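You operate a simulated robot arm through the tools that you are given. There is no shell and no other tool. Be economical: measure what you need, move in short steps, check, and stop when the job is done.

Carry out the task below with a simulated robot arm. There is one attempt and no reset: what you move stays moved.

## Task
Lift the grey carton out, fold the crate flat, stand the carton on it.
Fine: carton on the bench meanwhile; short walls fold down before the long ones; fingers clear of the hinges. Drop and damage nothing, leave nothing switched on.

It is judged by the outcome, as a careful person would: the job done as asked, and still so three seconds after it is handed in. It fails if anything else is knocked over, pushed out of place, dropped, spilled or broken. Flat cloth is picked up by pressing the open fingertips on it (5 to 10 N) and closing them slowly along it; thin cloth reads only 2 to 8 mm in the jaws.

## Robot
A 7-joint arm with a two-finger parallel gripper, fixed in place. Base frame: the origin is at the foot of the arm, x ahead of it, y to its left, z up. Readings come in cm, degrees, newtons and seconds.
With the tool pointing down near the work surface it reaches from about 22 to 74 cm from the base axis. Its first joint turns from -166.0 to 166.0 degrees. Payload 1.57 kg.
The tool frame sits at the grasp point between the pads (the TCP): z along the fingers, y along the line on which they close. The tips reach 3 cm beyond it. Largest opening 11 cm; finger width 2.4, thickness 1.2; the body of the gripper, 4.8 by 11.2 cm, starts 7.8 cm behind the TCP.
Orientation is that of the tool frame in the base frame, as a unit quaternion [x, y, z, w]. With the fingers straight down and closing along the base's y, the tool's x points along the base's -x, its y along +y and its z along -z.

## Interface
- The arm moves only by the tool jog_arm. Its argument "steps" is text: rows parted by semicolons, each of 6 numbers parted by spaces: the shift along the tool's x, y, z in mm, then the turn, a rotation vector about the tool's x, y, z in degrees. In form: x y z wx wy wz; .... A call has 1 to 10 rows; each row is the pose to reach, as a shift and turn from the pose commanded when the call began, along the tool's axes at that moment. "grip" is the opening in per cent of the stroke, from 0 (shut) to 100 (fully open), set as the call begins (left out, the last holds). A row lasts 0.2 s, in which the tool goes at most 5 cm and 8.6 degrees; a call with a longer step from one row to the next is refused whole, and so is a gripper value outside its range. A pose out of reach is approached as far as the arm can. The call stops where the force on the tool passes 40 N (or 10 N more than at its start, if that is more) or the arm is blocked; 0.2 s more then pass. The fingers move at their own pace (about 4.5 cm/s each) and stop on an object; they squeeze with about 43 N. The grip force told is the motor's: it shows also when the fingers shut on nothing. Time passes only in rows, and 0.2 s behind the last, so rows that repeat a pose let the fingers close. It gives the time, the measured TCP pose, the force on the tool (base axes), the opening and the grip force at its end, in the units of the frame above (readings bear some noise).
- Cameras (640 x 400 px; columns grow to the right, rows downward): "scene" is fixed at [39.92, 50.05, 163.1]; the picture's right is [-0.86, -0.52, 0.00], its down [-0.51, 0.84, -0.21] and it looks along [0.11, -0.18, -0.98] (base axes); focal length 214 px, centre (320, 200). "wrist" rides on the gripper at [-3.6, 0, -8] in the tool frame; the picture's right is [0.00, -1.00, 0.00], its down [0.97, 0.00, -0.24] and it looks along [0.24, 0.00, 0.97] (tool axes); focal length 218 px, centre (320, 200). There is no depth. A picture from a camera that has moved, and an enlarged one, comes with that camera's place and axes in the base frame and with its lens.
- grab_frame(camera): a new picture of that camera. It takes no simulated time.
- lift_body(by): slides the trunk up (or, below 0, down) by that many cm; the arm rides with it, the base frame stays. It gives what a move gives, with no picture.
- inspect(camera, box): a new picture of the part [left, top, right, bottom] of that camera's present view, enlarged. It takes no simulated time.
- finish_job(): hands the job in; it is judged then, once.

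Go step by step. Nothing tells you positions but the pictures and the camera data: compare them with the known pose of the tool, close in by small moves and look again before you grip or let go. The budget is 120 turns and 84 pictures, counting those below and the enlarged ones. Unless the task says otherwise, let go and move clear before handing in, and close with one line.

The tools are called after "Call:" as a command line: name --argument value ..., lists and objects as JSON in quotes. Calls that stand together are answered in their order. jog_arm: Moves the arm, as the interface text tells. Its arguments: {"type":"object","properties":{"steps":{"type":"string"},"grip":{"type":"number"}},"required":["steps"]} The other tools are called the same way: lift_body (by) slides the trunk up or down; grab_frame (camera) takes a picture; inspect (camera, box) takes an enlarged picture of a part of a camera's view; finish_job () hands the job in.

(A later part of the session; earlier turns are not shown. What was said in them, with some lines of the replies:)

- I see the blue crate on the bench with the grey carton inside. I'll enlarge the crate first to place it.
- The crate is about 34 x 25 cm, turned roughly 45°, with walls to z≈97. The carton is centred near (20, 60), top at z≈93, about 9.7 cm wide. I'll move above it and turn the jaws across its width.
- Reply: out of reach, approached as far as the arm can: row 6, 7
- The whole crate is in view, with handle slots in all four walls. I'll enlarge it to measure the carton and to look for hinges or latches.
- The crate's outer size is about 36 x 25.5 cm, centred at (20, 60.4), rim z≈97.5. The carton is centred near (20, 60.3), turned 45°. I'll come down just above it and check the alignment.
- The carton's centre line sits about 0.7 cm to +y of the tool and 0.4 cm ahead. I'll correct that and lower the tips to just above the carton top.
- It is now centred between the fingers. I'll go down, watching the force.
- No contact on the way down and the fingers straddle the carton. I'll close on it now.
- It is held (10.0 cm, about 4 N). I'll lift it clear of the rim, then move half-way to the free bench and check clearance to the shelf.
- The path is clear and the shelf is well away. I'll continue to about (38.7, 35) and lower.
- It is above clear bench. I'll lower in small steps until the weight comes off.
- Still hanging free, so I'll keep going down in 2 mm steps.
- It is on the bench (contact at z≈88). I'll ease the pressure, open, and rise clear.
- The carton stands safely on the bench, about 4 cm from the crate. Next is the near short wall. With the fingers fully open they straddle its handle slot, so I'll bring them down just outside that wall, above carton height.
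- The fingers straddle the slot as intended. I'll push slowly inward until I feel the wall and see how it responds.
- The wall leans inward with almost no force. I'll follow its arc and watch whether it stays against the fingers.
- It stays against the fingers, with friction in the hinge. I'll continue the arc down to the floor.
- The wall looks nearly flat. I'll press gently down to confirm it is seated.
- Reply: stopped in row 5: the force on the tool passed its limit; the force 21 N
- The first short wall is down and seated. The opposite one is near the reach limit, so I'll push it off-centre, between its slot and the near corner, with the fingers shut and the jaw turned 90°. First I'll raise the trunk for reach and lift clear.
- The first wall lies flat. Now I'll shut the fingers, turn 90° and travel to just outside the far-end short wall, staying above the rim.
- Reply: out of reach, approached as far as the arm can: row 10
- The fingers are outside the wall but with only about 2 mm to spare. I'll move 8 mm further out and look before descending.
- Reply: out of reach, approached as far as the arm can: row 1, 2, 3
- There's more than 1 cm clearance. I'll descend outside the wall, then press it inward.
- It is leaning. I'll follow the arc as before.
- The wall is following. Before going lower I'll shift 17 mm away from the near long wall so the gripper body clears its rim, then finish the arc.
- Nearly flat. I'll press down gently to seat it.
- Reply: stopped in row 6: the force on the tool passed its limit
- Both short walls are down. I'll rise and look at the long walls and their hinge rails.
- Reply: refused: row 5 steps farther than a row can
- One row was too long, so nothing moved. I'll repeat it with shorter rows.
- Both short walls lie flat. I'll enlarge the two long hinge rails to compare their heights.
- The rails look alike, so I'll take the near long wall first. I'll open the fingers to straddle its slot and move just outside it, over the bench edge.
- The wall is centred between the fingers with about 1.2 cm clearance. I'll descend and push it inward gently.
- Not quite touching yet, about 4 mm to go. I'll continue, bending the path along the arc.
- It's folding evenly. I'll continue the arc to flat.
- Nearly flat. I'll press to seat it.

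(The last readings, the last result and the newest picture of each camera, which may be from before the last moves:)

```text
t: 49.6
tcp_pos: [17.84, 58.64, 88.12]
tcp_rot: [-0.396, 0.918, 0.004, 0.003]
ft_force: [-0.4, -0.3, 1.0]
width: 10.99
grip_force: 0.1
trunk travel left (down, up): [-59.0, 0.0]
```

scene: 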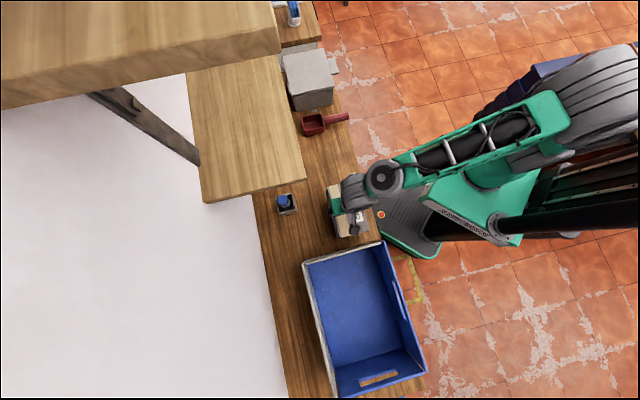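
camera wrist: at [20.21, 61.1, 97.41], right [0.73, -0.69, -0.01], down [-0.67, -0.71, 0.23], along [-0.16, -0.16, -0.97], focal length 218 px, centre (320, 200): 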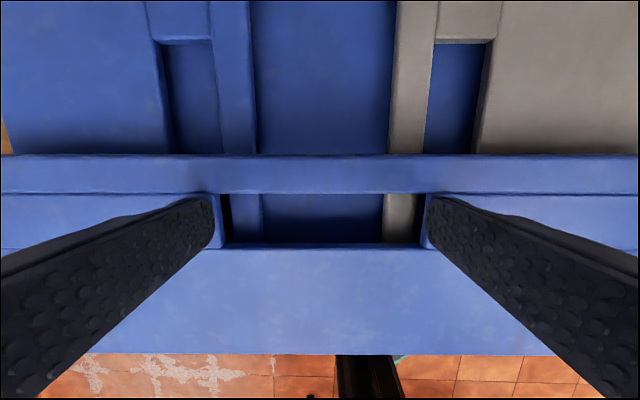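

Call:
jog_arm --steps "0 0 3 0 0 0; 0 0 5 0 0 0; 0 0 7 0 0 0; 0 0 7 0 0 0"

Call:
grab_frame --camera "wrist"

```text
t: 50.6
tcp_pos: [17.77, 58.69, 87.52]
tcp_rot: [-0.396, 0.918, 0.007, 0.004]
ft_force: [-3.0, -1.8, 16.3]
width: 10.97
grip_force: 0.1
trunk travel left (down, up): [-59.0, 0.0]
```

```text
42 pictures are left
camera wrist: at [20.22, 61.12, 95.64], right [0.73, -0.69, -0.01], down [-0.67, -0.71, 0.23], along [-0.16, -0.16, -0.97], focal length 218 px, centre (320, 200)
```

wrist: 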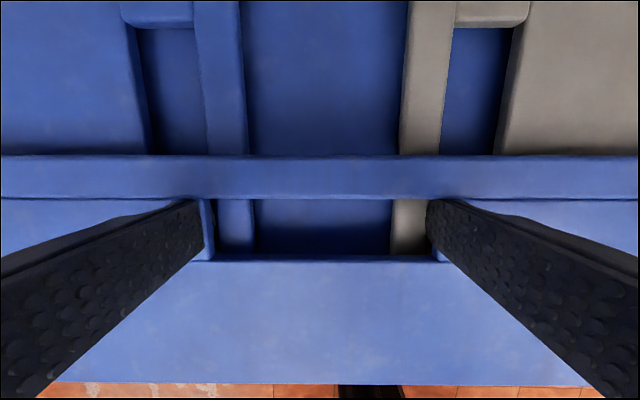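

I felt contact at tip z≈84.5. I'll rise and check that the panel really lies flat and that I wasn't pressing through the slot.

Call:
jog_arm --steps "0 0 -20 0 0 0; 0 0 -60 0 0 0; 0 0 -100 0 0 0; 0 0 -140 0 0 0; 0 0 -180 0 0 0; 0 0 -180 0 0 0"

Call:
grab_frame --camera "wrist"

Call:
inspect --camera "scene" --box '[270, 180, 450, 400]'

```text
t: 52.0
tcp_pos: [17.65, 58.48, 105.31]
tcp_rot: [-0.395, 0.918, 0.004, 0.003]
ft_force: [0.3, -0.1, -0.6]
width: 11.0
grip_force: 0.0
trunk travel left (down, up): [-59.0, 0.0]
```

```text
41 pictures are left
camera wrist: at [20.07, 60.99, 113.39], right [0.73, -0.69, -0.01], down [-0.67, -0.71, 0.23], along [-0.16, -0.17, -0.97], focal length 218 px, centre (320, 200)
```

wrist: 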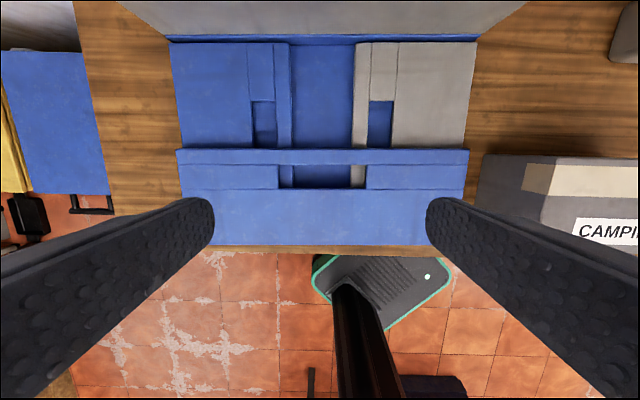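

```text
1.82 times, centred on (360, 290) of scene
camera zoom: at [39.92, 50.05, 163.1], right [-0.86, -0.52, 0.0], down [-0.51, 0.84, -0.21], along [0.11, -0.18, -0.98], focal length 390 px, centre (247, 36)
```

zoom: 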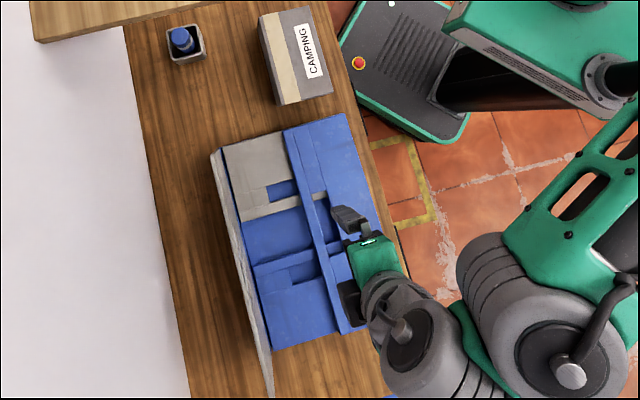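

The near long wall is flat, and the panels meet edge to edge. The far wall's outside is beyond reach with a vertical tool. So I'll tilt the fingers outward about 50°, reach over its rim and draw it inward.

Call:
jog_arm --steps "-29 0 0 0 -8.3 0; -58 0 0 0 -16.6 0; -87 0 0 0 -25 0; -116 0 0 0 -33.3 0; -145 0 0 0 -41.6 0; -170 0 0 0 -50 0; -170 0 0 0 -50 0"

Call:
grab_frame --camera "wrist"

Call:
inspect --camera "scene" --box '[270, 180, 450, 400]'

```text
t: 53.6
tcp_pos: [29.51, 70.97, 105.43]
tcp_rot: [-0.356, 0.831, 0.171, 0.392]
ft_force: [-0.1, -1.1, 0.1]
width: 11.01
grip_force: 0.1
trunk travel left (down, up): [-59.0, 0.0]
```

```text
39 pictures are left
camera wrist: at [26.81, 68.01, 113.4], right [0.73, -0.69, -0.01], down [-0.55, -0.58, -0.6], along [0.41, 0.44, -0.8], focal length 218 px, centre (320, 200)
```

wrist: 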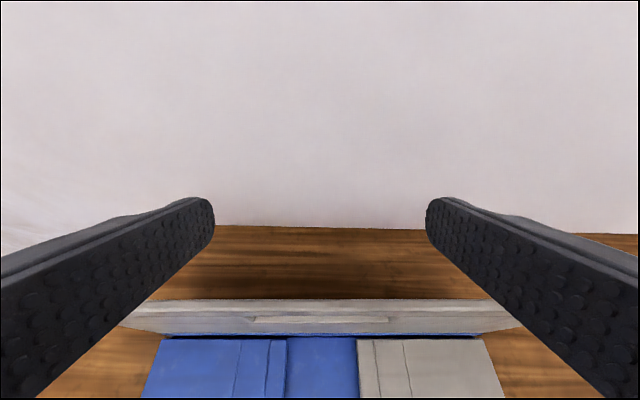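

```text
1.82 times, centred on (360, 290) of scene
camera zoom: at [39.92, 50.05, 163.1], right [-0.86, -0.52, 0.0], down [-0.51, 0.84, -0.21], along [0.11, -0.18, -0.98], focal length 390 px, centre (247, 36)
```

zoom: 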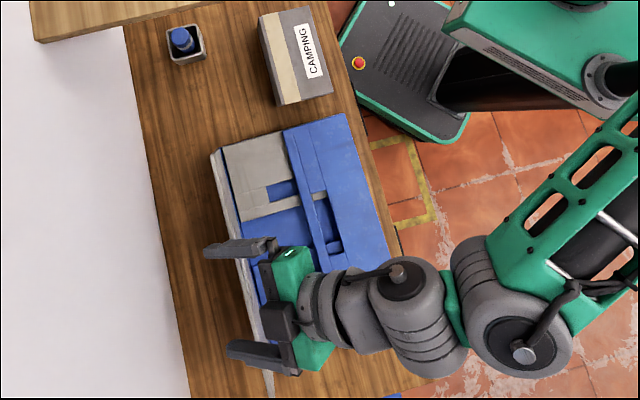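

The tips are beyond the rim, whose outer edge is at s≈71 along the crate's short direction. I'll go out a little more, lower so the fingers hook past the rim, then draw in slowly.

Call:
jog_arm --steps "-9 0 11 0 0 0; 15 0 31 0 0 0; 40 0 52 0 0 0; 40 0 52 0 0 0; 50 0 40 0 0 0; 58 0 32 0 0 0; 64 0 27 0 0 0; 70 0 22 0 0 0"

Call:
grab_frame --camera "wrist"

Call:
inspect --camera "scene" --box '[270, 180, 450, 400]'

```text
t: 55.4
tcp_pos: [27.47, 68.71, 98.76]
tcp_rot: [-0.356, 0.831, 0.171, 0.391]
ft_force: [0.3, 0.2, 0.9]
width: 10.99
grip_force: 0.1
trunk travel left (down, up): [-59.0, 0.0]
```

```text
37 pictures are left
camera wrist: at [24.83, 65.96, 106.6], right [0.73, -0.69, -0.01], down [-0.55, -0.58, -0.6], along [0.41, 0.44, -0.8], focal length 218 px, centre (320, 200)
```

wrist: 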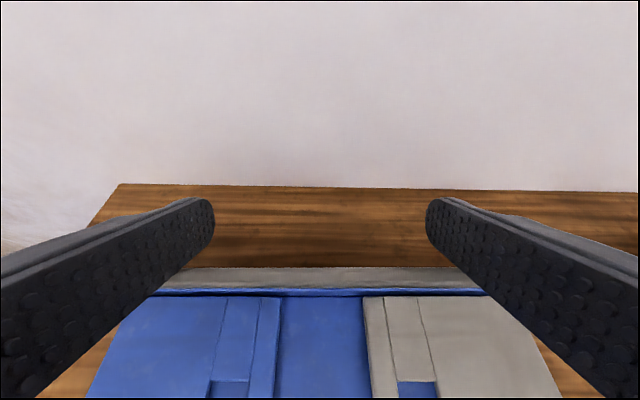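

```text
1.82 times, centred on (360, 290) of scene
camera zoom: at [39.92, 50.05, 163.1], right [-0.86, -0.52, 0.0], down [-0.51, 0.84, -0.21], along [0.11, -0.18, -0.98], focal length 390 px, centre (247, 36)
```

zoom: 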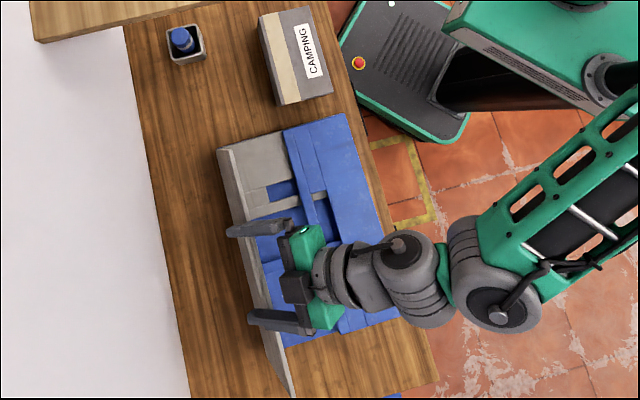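

The far wall is leaning inward, drawn by the fingers. I'll follow its arc to about 50°.

Call:
jog_arm --steps "11 0 -7 0 0 0; 24 0 -14 0 0 0; 37 0 -19 0 0 0; 49 0 -23 0 0 0; 62 0 -24 0 0 0; 74 0 -25 0 0 0"

Call:
grab_frame --camera "wrist"

Call:
inspect --camera "scene" --box '[270, 180, 450, 400]'

```text
t: 56.8
tcp_pos: [22.92, 63.99, 94.41]
tcp_rot: [-0.357, 0.831, 0.171, 0.391]
ft_force: [-0.3, 0.3, 0.2]
width: 10.99
grip_force: 0.1
trunk travel left (down, up): [-59.0, 0.0]
```

```text
35 pictures are left
camera wrist: at [20.19, 61.11, 102.37], right [0.73, -0.69, -0.01], down [-0.55, -0.58, -0.6], along [0.41, 0.44, -0.8], focal length 218 px, centre (320, 200)
```

wrist: 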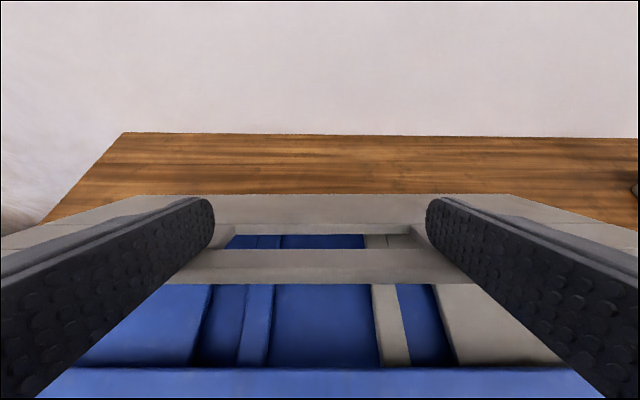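

```text
1.82 times, centred on (360, 290) of scene
camera zoom: at [39.92, 50.05, 163.1], right [-0.86, -0.52, 0.0], down [-0.51, 0.84, -0.21], along [0.11, -0.18, -0.98], focal length 390 px, centre (247, 36)
```

zoom: 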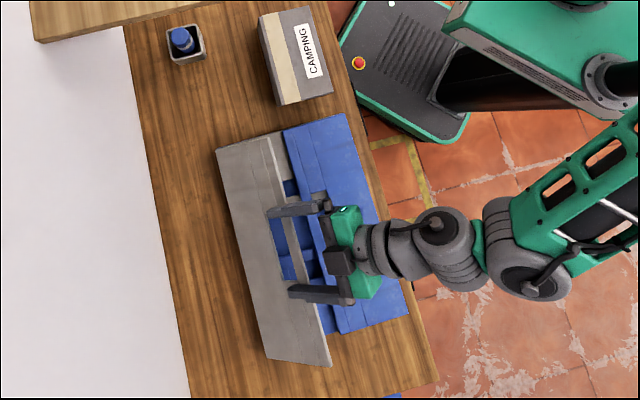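

About 50° now. I'll keep pressing it down along the arc until it seats.

Call:
jog_arm --steps "9 0 1 0 0 0; 18 0 2 0 0 0; 26 0 4 0 0 0; 34 0 6 0 0 0; 42 0 10 0 0 0; 49 0 13 0 0 0; 54 0 16 0 0 0; 57 0 18 0 0 0; 59 0 20 0 0 0"

Call:
grab_frame --camera "wrist"

```text
t: 58.8
tcp_pos: [21.28, 62.4, 88.64]
tcp_rot: [-0.356, 0.831, 0.171, 0.391]
ft_force: [0.0, 0.4, 0.1]
width: 10.99
grip_force: 0.0
trunk travel left (down, up): [-59.0, 0.0]
```

```text
33 pictures are left
camera wrist: at [18.67, 59.59, 96.57], right [0.73, -0.69, -0.01], down [-0.55, -0.58, -0.6], along [0.41, 0.44, -0.8], focal length 218 px, centre (320, 200)
```

wrist: 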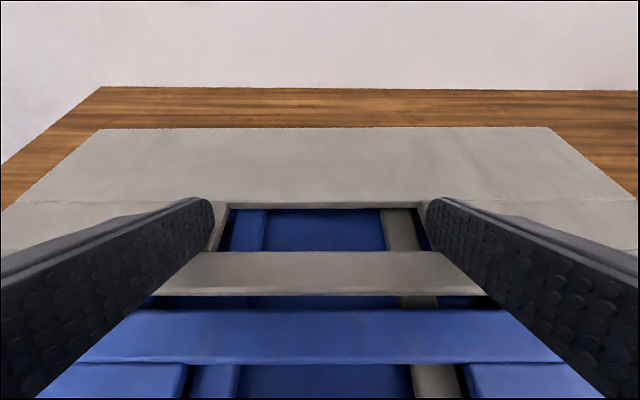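

It looks almost flat. I'll rise and view it before any final press, keeping away from the slot edges.

Call:
jog_arm --steps "-30 0 -26 0 0 0; -60 0 -51 0 0 0; -92 0 -77 0 8 0; -122 0 -103 0 16 0; -122 0 -103 0 24 0; -122 0 -103 0 32 0; -122 0 -103 0 40 0; -122 0 -103 0 48 0; -122 0 -103 0 50 0; -122 0 -103 0 50 0" --grip 0

Call:
grab_frame --camera "wrist"

Call:
inspect --camera "scene" --box '[270, 180, 450, 400]'

```text
t: 61.0
tcp_pos: [21.36, 62.22, 104.67]
tcp_rot: [-0.395, 0.919, 0.004, 0.003]
ft_force: [-0.4, -0.1, -1.0]
width: 0.02
grip_force: 21.4
trunk travel left (down, up): [-59.0, 0.0]
```

```text
32 pictures are left
camera wrist: at [23.79, 64.72, 112.77], right [0.73, -0.69, -0.01], down [-0.67, -0.71, 0.23], along [-0.16, -0.16, -0.97], focal length 218 px, centre (320, 200)
```

wrist: 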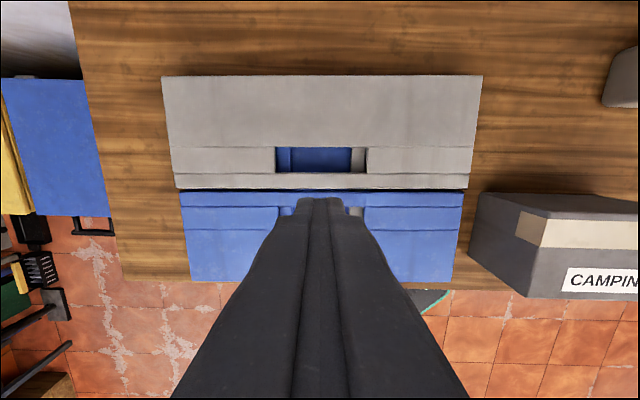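

```text
1.82 times, centred on (360, 290) of scene
camera zoom: at [39.92, 50.05, 163.1], right [-0.86, -0.52, 0.0], down [-0.51, 0.84, -0.21], along [0.11, -0.18, -0.98], focal length 390 px, centre (247, 36)
```

zoom: 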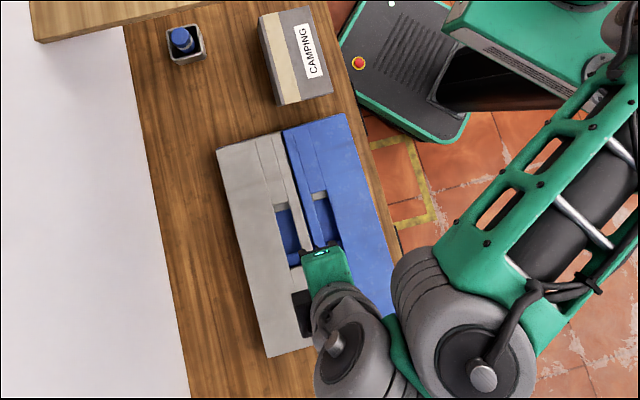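

The far panel's free edge seems 5–7 mm proud of the near one. I'll press it down with closed fingers on a solid spot beside the slot.

Call:
jog_arm --steps "-10 -40 0 0 0 0; -20 -85 0 0 0 0; -20 -90 40 0 0 0; -20 -90 80 0 0 0; -20 -90 120 0 0 0; -20 -90 145 0 0 0; -20 -90 150 0 0 0; -20 -90 154 0 0 0; -20 -90 158 0 0 0; -20 -90 162 0 0 0"

Call:
jog_arm --steps "0 0 3 0 0 0; 0 0 6 0 0 0; 0 0 9 0 0 0; 0 0 11 0 0 0; 0 0 13 0 0 0; 0 0 13 0 0 0"

Call:
grab_frame --camera "wrist"

```text
t: 63.2
tcp_pos: [29.35, 57.76, 88.4]
tcp_rot: [-0.396, 0.918, 0.005, 0.003]
ft_force: [0.7, -0.2, -0.3]
width: 0.0
grip_force: 21.4
trunk travel left (down, up): [-59.0, 0.0]
```

```text
t: 64.6
tcp_pos: [29.36, 57.61, 87.54]
tcp_rot: [-0.396, 0.918, 0.007, 0.005]
ft_force: [1.0, -4.1, 24.1]
width: 0.0
grip_force: 21.1
trunk travel left (down, up): [-59.0, 0.0]
```

```text
30 pictures are left
camera wrist: at [31.73, 60.09, 95.63], right [0.73, -0.69, -0.01], down [-0.67, -0.71, 0.23], along [-0.16, -0.16, -0.97], focal length 218 px, centre (320, 200)
```

wrist: 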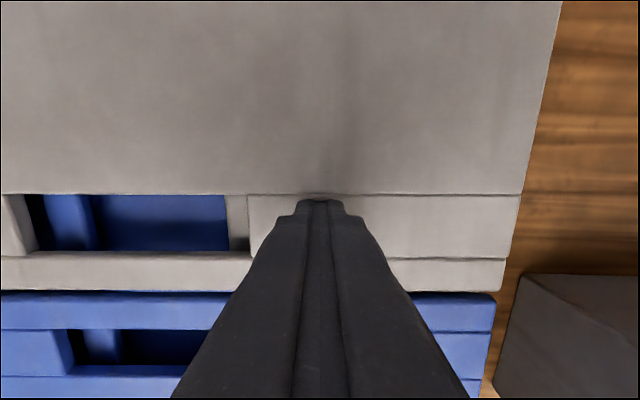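

The far panel seats at tip z≈84.6. I'll test the near panel the same way on solid material.

Call:
jog_arm --steps "0 0 -40 0 0 0; 40 0 -40 0 0 0; 75 0 -40 0 0 0; 75 0 -10 0 0 0; 75 0 -5 0 0 0; 75 0 -2 0 0 0; 75 0 1 0 0 0; 75 0 4 0 0 0; 75 0 6 0 0 0"

Call:
grab_frame --camera "wrist"

```text
t: 66.3
tcp_pos: [24.16, 52.58, 87.59]
tcp_rot: [-0.396, 0.918, 0.008, 0.006]
ft_force: [-1.6, -6.6, 21.3]
width: 0.0
grip_force: 20.9
trunk travel left (down, up): [-59.0, 0.0]
stopped in row 8: the force on the tool passed its limit (the readings are from after the stop); the commanded pose is now the measured one
```

```text
29 pictures are left
camera wrist: at [26.54, 54.96, 95.65], right [0.73, -0.69, -0.01], down [-0.67, -0.71, 0.22], along [-0.16, -0.15, -0.97], focal length 218 px, centre (320, 200)
```

wrist: 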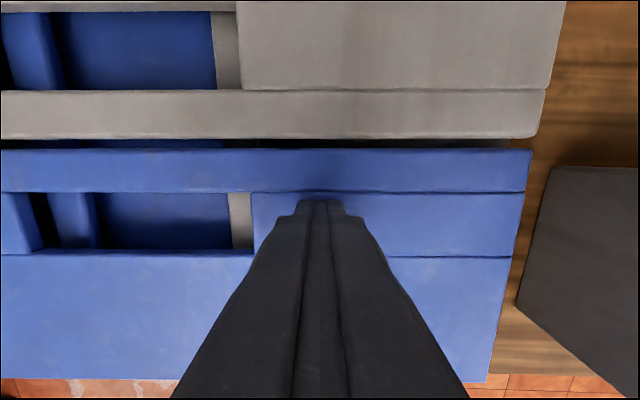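

Both long panels rest at the same level and the crate is flat. Now I'll rise, open, turn back and travel to above the carton.

Call:
jog_arm --steps "0 0 -48 0 0 0; 0 0 -96 0 0 0; 0 0 -144 0 0 0; 0 0 -185 0 0 0; 4 -30 -195 0 0 8.5; 9 -65 -195 0 0 17; 14 -100 -195 0 0 25.5; 18 -140 -195 0 0 34; 23 -180 -195 0 0 42.5; 28 -220 -195 0 0 51" --grip 100

Call:
jog_arm --steps "0 0 0 0 0 8.2; 0 0 0 0 0 16.4; 0 0 0 0 0 24.6; 0 0 0 0 0 32.8; 0 0 0 0 0 40.7; 0 0 0 0 0 40.7"

Call:
grab_frame --camera "wrist"

Call:
grab_frame --camera "scene"

```text
t: 68.5
tcp_pos: [38.23, 35.03, 106.5]
tcp_rot: [0.039, 0.999, 0.008, 0.001]
ft_force: [0.0, 0.0, 0.0]
width: 10.99
grip_force: 0.1
trunk travel left (down, up): [-59.0, 0.0]
```

```text
t: 69.9
tcp_pos: [38.2, 35.11, 106.5]
tcp_rot: [0.384, 0.923, 0.007, -0.002]
ft_force: [-0.8, 0.7, 0.4]
width: 11.0
grip_force: 0.1
trunk travel left (down, up): [-59.0, 0.0]
```

```text
28 pictures are left
camera wrist: at [40.65, 32.37, 114.5], right [-0.71, -0.7, -0.01], down [-0.69, 0.68, 0.25], along [-0.17, 0.19, -0.97], focal length 218 px, centre (320, 200)
```

wrist: 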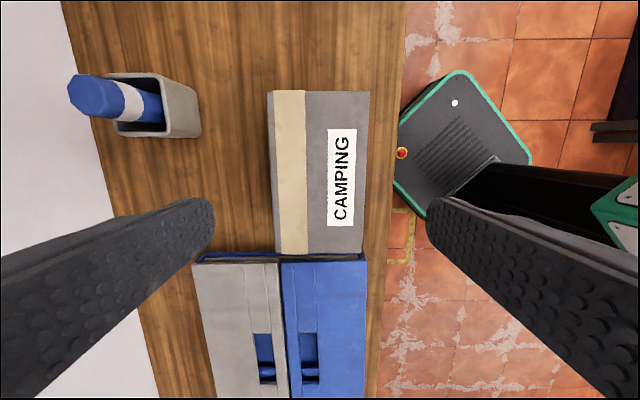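

```text
27 pictures are left
```

scene: 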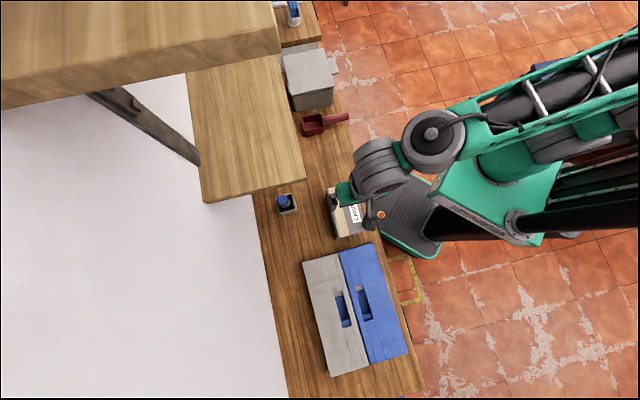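

The carton is below the jaws and roughly centred. I'll take out the small tool tilt, come down to just above it and check.

Call:
jog_arm --steps "-2 2 0 0.65 -0.52 0; -2 2 45 0.65 -0.52 0; -2 2 90 0.65 -0.52 0; -2 2 90 0.65 -0.52 0"

Call:
grab_frame --camera "wrist"

```text
t: 70.9
tcp_pos: [38.34, 35.17, 97.29]
tcp_rot: [0.383, 0.924, 0.0, 0.0]
ft_force: [0.5, 0.5, -0.1]
width: 11.01
grip_force: 0.1
trunk travel left (down, up): [-59.0, 0.0]
```

```text
26 pictures are left
camera wrist: at [40.9, 32.51, 105.4], right [-0.71, -0.71, 0.0], down [-0.69, 0.69, 0.24], along [-0.17, 0.17, -0.97], focal length 218 px, centre (320, 200)
```

wrist: 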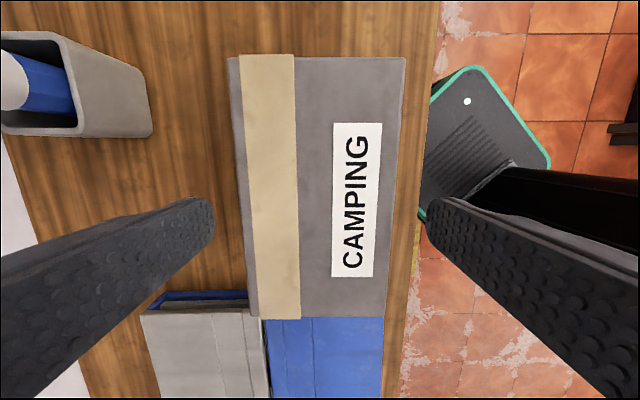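

Well centred now, with 1.5 mm to trim. I'll descend and grip.

Call:
jog_arm --steps "0 2 0 0 0 0; 0 2 30 0 0 0; 0 2 60 0 0 0; 0 2 85 0 0 0; 0 2 89 0 0 0; 0 2 89 0 0 0"

Call:
jog_arm --steps "0 0 0 0 0 0; 0 0 0 0 0 0; 0 0 0 0 0 0; 0 0 0 0 0 0" --grip 0

Call:
jog_arm --steps "0 0 -25 0 0 0; 0 0 -60 0 0 0; 0 0 -100 0 0 0; 0 0 -120 0 0 0; 0 0 -120 0 0 0"

```text
t: 72.3
tcp_pos: [38.63, 35.32, 88.63]
tcp_rot: [0.383, 0.924, 0.001, 0.001]
ft_force: [0.5, 0.3, -0.9]
width: 10.97
grip_force: 0.1
trunk travel left (down, up): [-59.0, 0.0]
```

```text
t: 73.3
tcp_pos: [38.5, 35.21, 88.69]
tcp_rot: [0.383, 0.924, 0.0, 0.001]
ft_force: [0.4, -1.1, 0.5]
width: 9.98
grip_force: 43.1
trunk travel left (down, up): [-59.0, 0.0]
```

```text
t: 74.5
tcp_pos: [38.69, 35.39, 100.44]
tcp_rot: [0.384, 0.923, 0.001, 0.0]
ft_force: [0.7, 0.6, -4.7]
width: 9.97
grip_force: 43.1
trunk travel left (down, up): [-59.0, 0.0]
```

Held and clear. I'll carry it to above the folded crate's centre, about (20, 61).

Call:
jog_arm --steps "39 6 0 0 0 -0.5; 78 12 0 0 0 -1; 117 18 0 0 0 -1.5; 156 24 0 0 0 -1.5; 195 30 0 0 0 -1.5; 234 36 0 0 0 -1.5; 273 42 0 0 0 -1.5; 312 48 0 0 0 -1.5; 312 48 0 0 0 -1.5; 312 48 40 0 0 -1.5"

Call:
grab_frame --camera "scene"

Call:
grab_frame --camera "wrist"

```text
t: 76.7
tcp_pos: [20.07, 60.69, 96.39]
tcp_rot: [0.371, 0.928, 0.001, 0.001]
ft_force: [0.1, -0.7, -4.1]
width: 9.99
grip_force: 42.4
trunk travel left (down, up): [-59.0, 0.0]
```

```text
25 pictures are left
```

scene: 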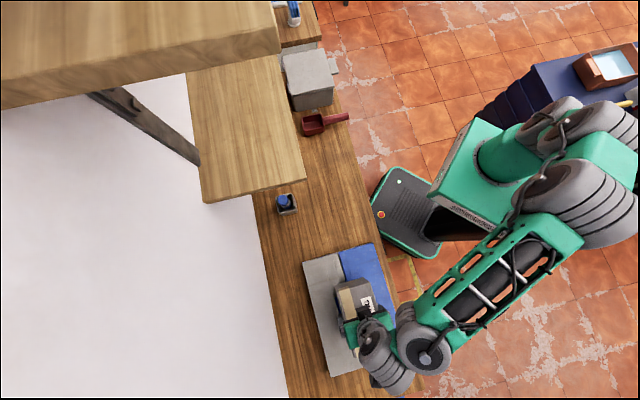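

```text
24 pictures are left
camera wrist: at [22.71, 58.15, 104.46], right [-0.69, -0.72, 0.0], down [-0.7, 0.67, 0.24], along [-0.17, 0.17, -0.97], focal length 218 px, centre (320, 200)
```

wrist: 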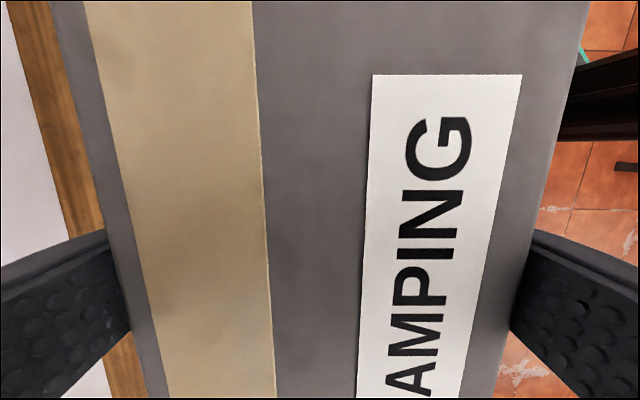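

It's over the crate's middle. I'll lower in small steps until contact.

Call:
jog_arm --steps "0 0 10 0 0 0; 0 0 20 0 0 0; 0 0 30 0 0 0; 0 0 36 0 0 0; 0 0 39 0 0 0; 0 0 41 0 0 0; 0 0 43 0 0 0; 0 0 45 0 0 0; 0 0 45 0 0 0"

```text
t: 78.7
tcp_pos: [20.12, 60.84, 92.53]
tcp_rot: [0.372, 0.928, 0.005, 0.0]
ft_force: [2.3, -5.3, 30.4]
width: 9.98
grip_force: 42.8
trunk travel left (down, up): [-59.0, 0.0]
```

Contact at bottom z≈85.9. I'll ease off until the load is small.

Call:
jog_arm --steps "0 0 -2 0 0 0; 0 0 -4 0 0 0; 0 0 -4 0 0 0"

Call:
inspect --camera "scene" --box '[270, 200, 430, 400]'

```text
t: 79.5
tcp_pos: [20.11, 60.85, 92.55]
tcp_rot: [0.371, 0.928, 0.002, 0.0]
ft_force: [4.5, 4.9, 17.8]
width: 10.0
grip_force: 42.5
trunk travel left (down, up): [-59.0, 0.0]
```

```text
2.00 times, centred on (350, 300) of scene
camera zoom: at [39.92, 50.05, 163.1], right [-0.86, -0.52, 0.0], down [-0.51, 0.84, -0.21], along [0.11, -0.18, -0.98], focal length 429 px, centre (260, 0)
```

zoom: 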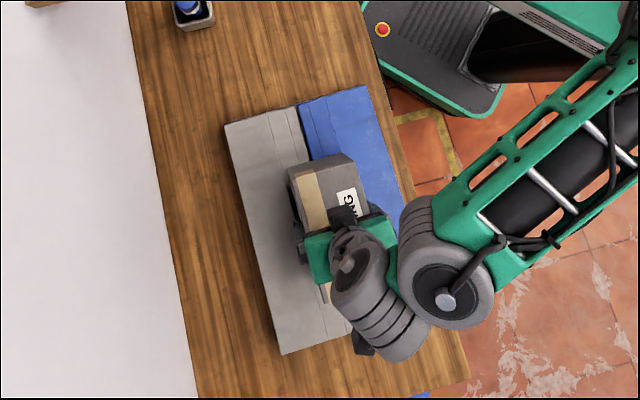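

Call:
jog_arm --steps "0 0 -2 0 0 0; 0 0 -3 0 0 0; 0 0 -3 0 0 0"

```text
t: 80.3
tcp_pos: [19.99, 60.65, 92.65]
tcp_rot: [0.37, 0.929, -0.001, 0.001]
ft_force: [0.5, 0.3, 0.7]
width: 9.97
grip_force: 43.2
trunk travel left (down, up): [-59.0, 0.0]
```

The carton rests on the crate with almost no load left. I'll release, rise straight up and back away.

Call:
jog_arm --steps "0 0 0 0 0 0; 0 0 0 0 0 0; 0 0 0 0 0 0; 0 0 -20 0 0 0; 0 0 -50 0 0 0; 0 0 -90 0 0 0; 0 0 -120 0 0 0; 0 0 -120 0 0 0" --grip 100

Call:
grab_frame --camera "wrist"

```text
t: 82.1
tcp_pos: [20.11, 60.82, 104.79]
tcp_rot: [0.371, 0.929, 0.001, 0.001]
ft_force: [-0.6, 0.0, -0.5]
width: 11.0
grip_force: 0.1
trunk travel left (down, up): [-59.0, 0.0]
```

```text
22 pictures are left
camera wrist: at [22.69, 58.31, 112.9], right [-0.69, -0.72, 0.0], down [-0.7, 0.67, 0.24], along [-0.17, 0.17, -0.97], focal length 218 px, centre (320, 200)
```

wrist: 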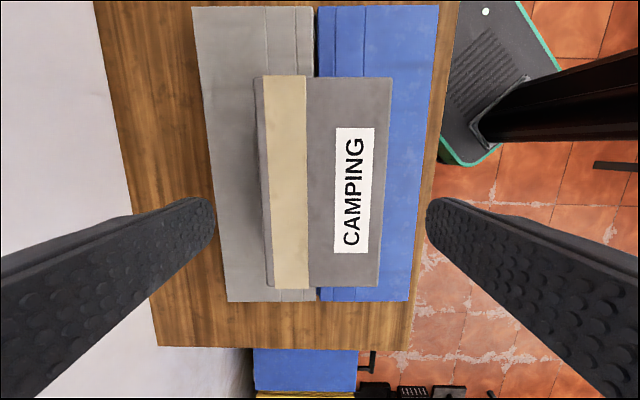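

The carton stands on the flat crate. I'll move the arm clear and take a last look from the scene camera.

Call:
jog_arm --steps "0 0 -10 0 0 0; 0 -40 -10 0 0 0; 0 -80 -10 0 0 0; 0 -120 -10 0 0 0; 0 -160 -10 0 0 0; 0 -200 -10 0 0 0; 0 -240 -10 0 0 0; 0 -240 -10 0 0 0"

Call:
inspect --camera "scene" --box '[250, 180, 450, 400]'

Call:
grab_frame --camera "wrist"

```text
t: 83.9
tcp_pos: [3.37, 43.43, 105.73]
tcp_rot: [0.371, 0.929, 0.0, 0.001]
ft_force: [0.6, 0.4, -0.4]
width: 11.01
grip_force: 0.0
trunk travel left (down, up): [-59.0, 0.0]
```

```text
1.82 times, centred on (350, 290) of scene
camera zoom: at [39.92, 50.05, 163.1], right [-0.86, -0.52, 0.0], down [-0.51, 0.84, -0.21], along [0.11, -0.18, -0.98], focal length 390 px, centre (266, 36)
```

zoom: 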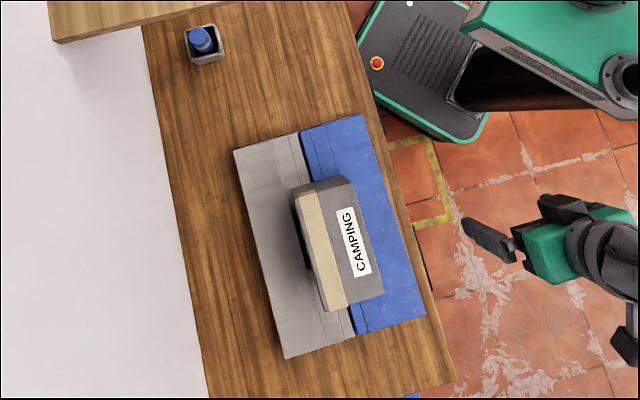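

```text
20 pictures are left
camera wrist: at [6.05, 40.99, 113.7], right [-0.69, -0.72, 0.0], down [-0.7, 0.67, 0.24], along [-0.17, 0.17, -0.97], focal length 218 px, centre (320, 200)
```

wrist: 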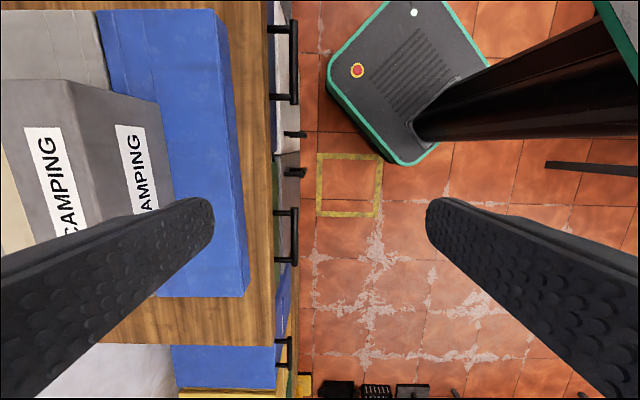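

The crate is flat, the carton stands in its middle, the pot is undisturbed and the arm is clear. I'm handing the job in.

Call:
finish_job

```text
The job is handed in.
```

The grey carton is out, the crate is folded flat (short walls first, then the long ones), and the carton stands on its middle; nothing else was moved and the arm is clear.
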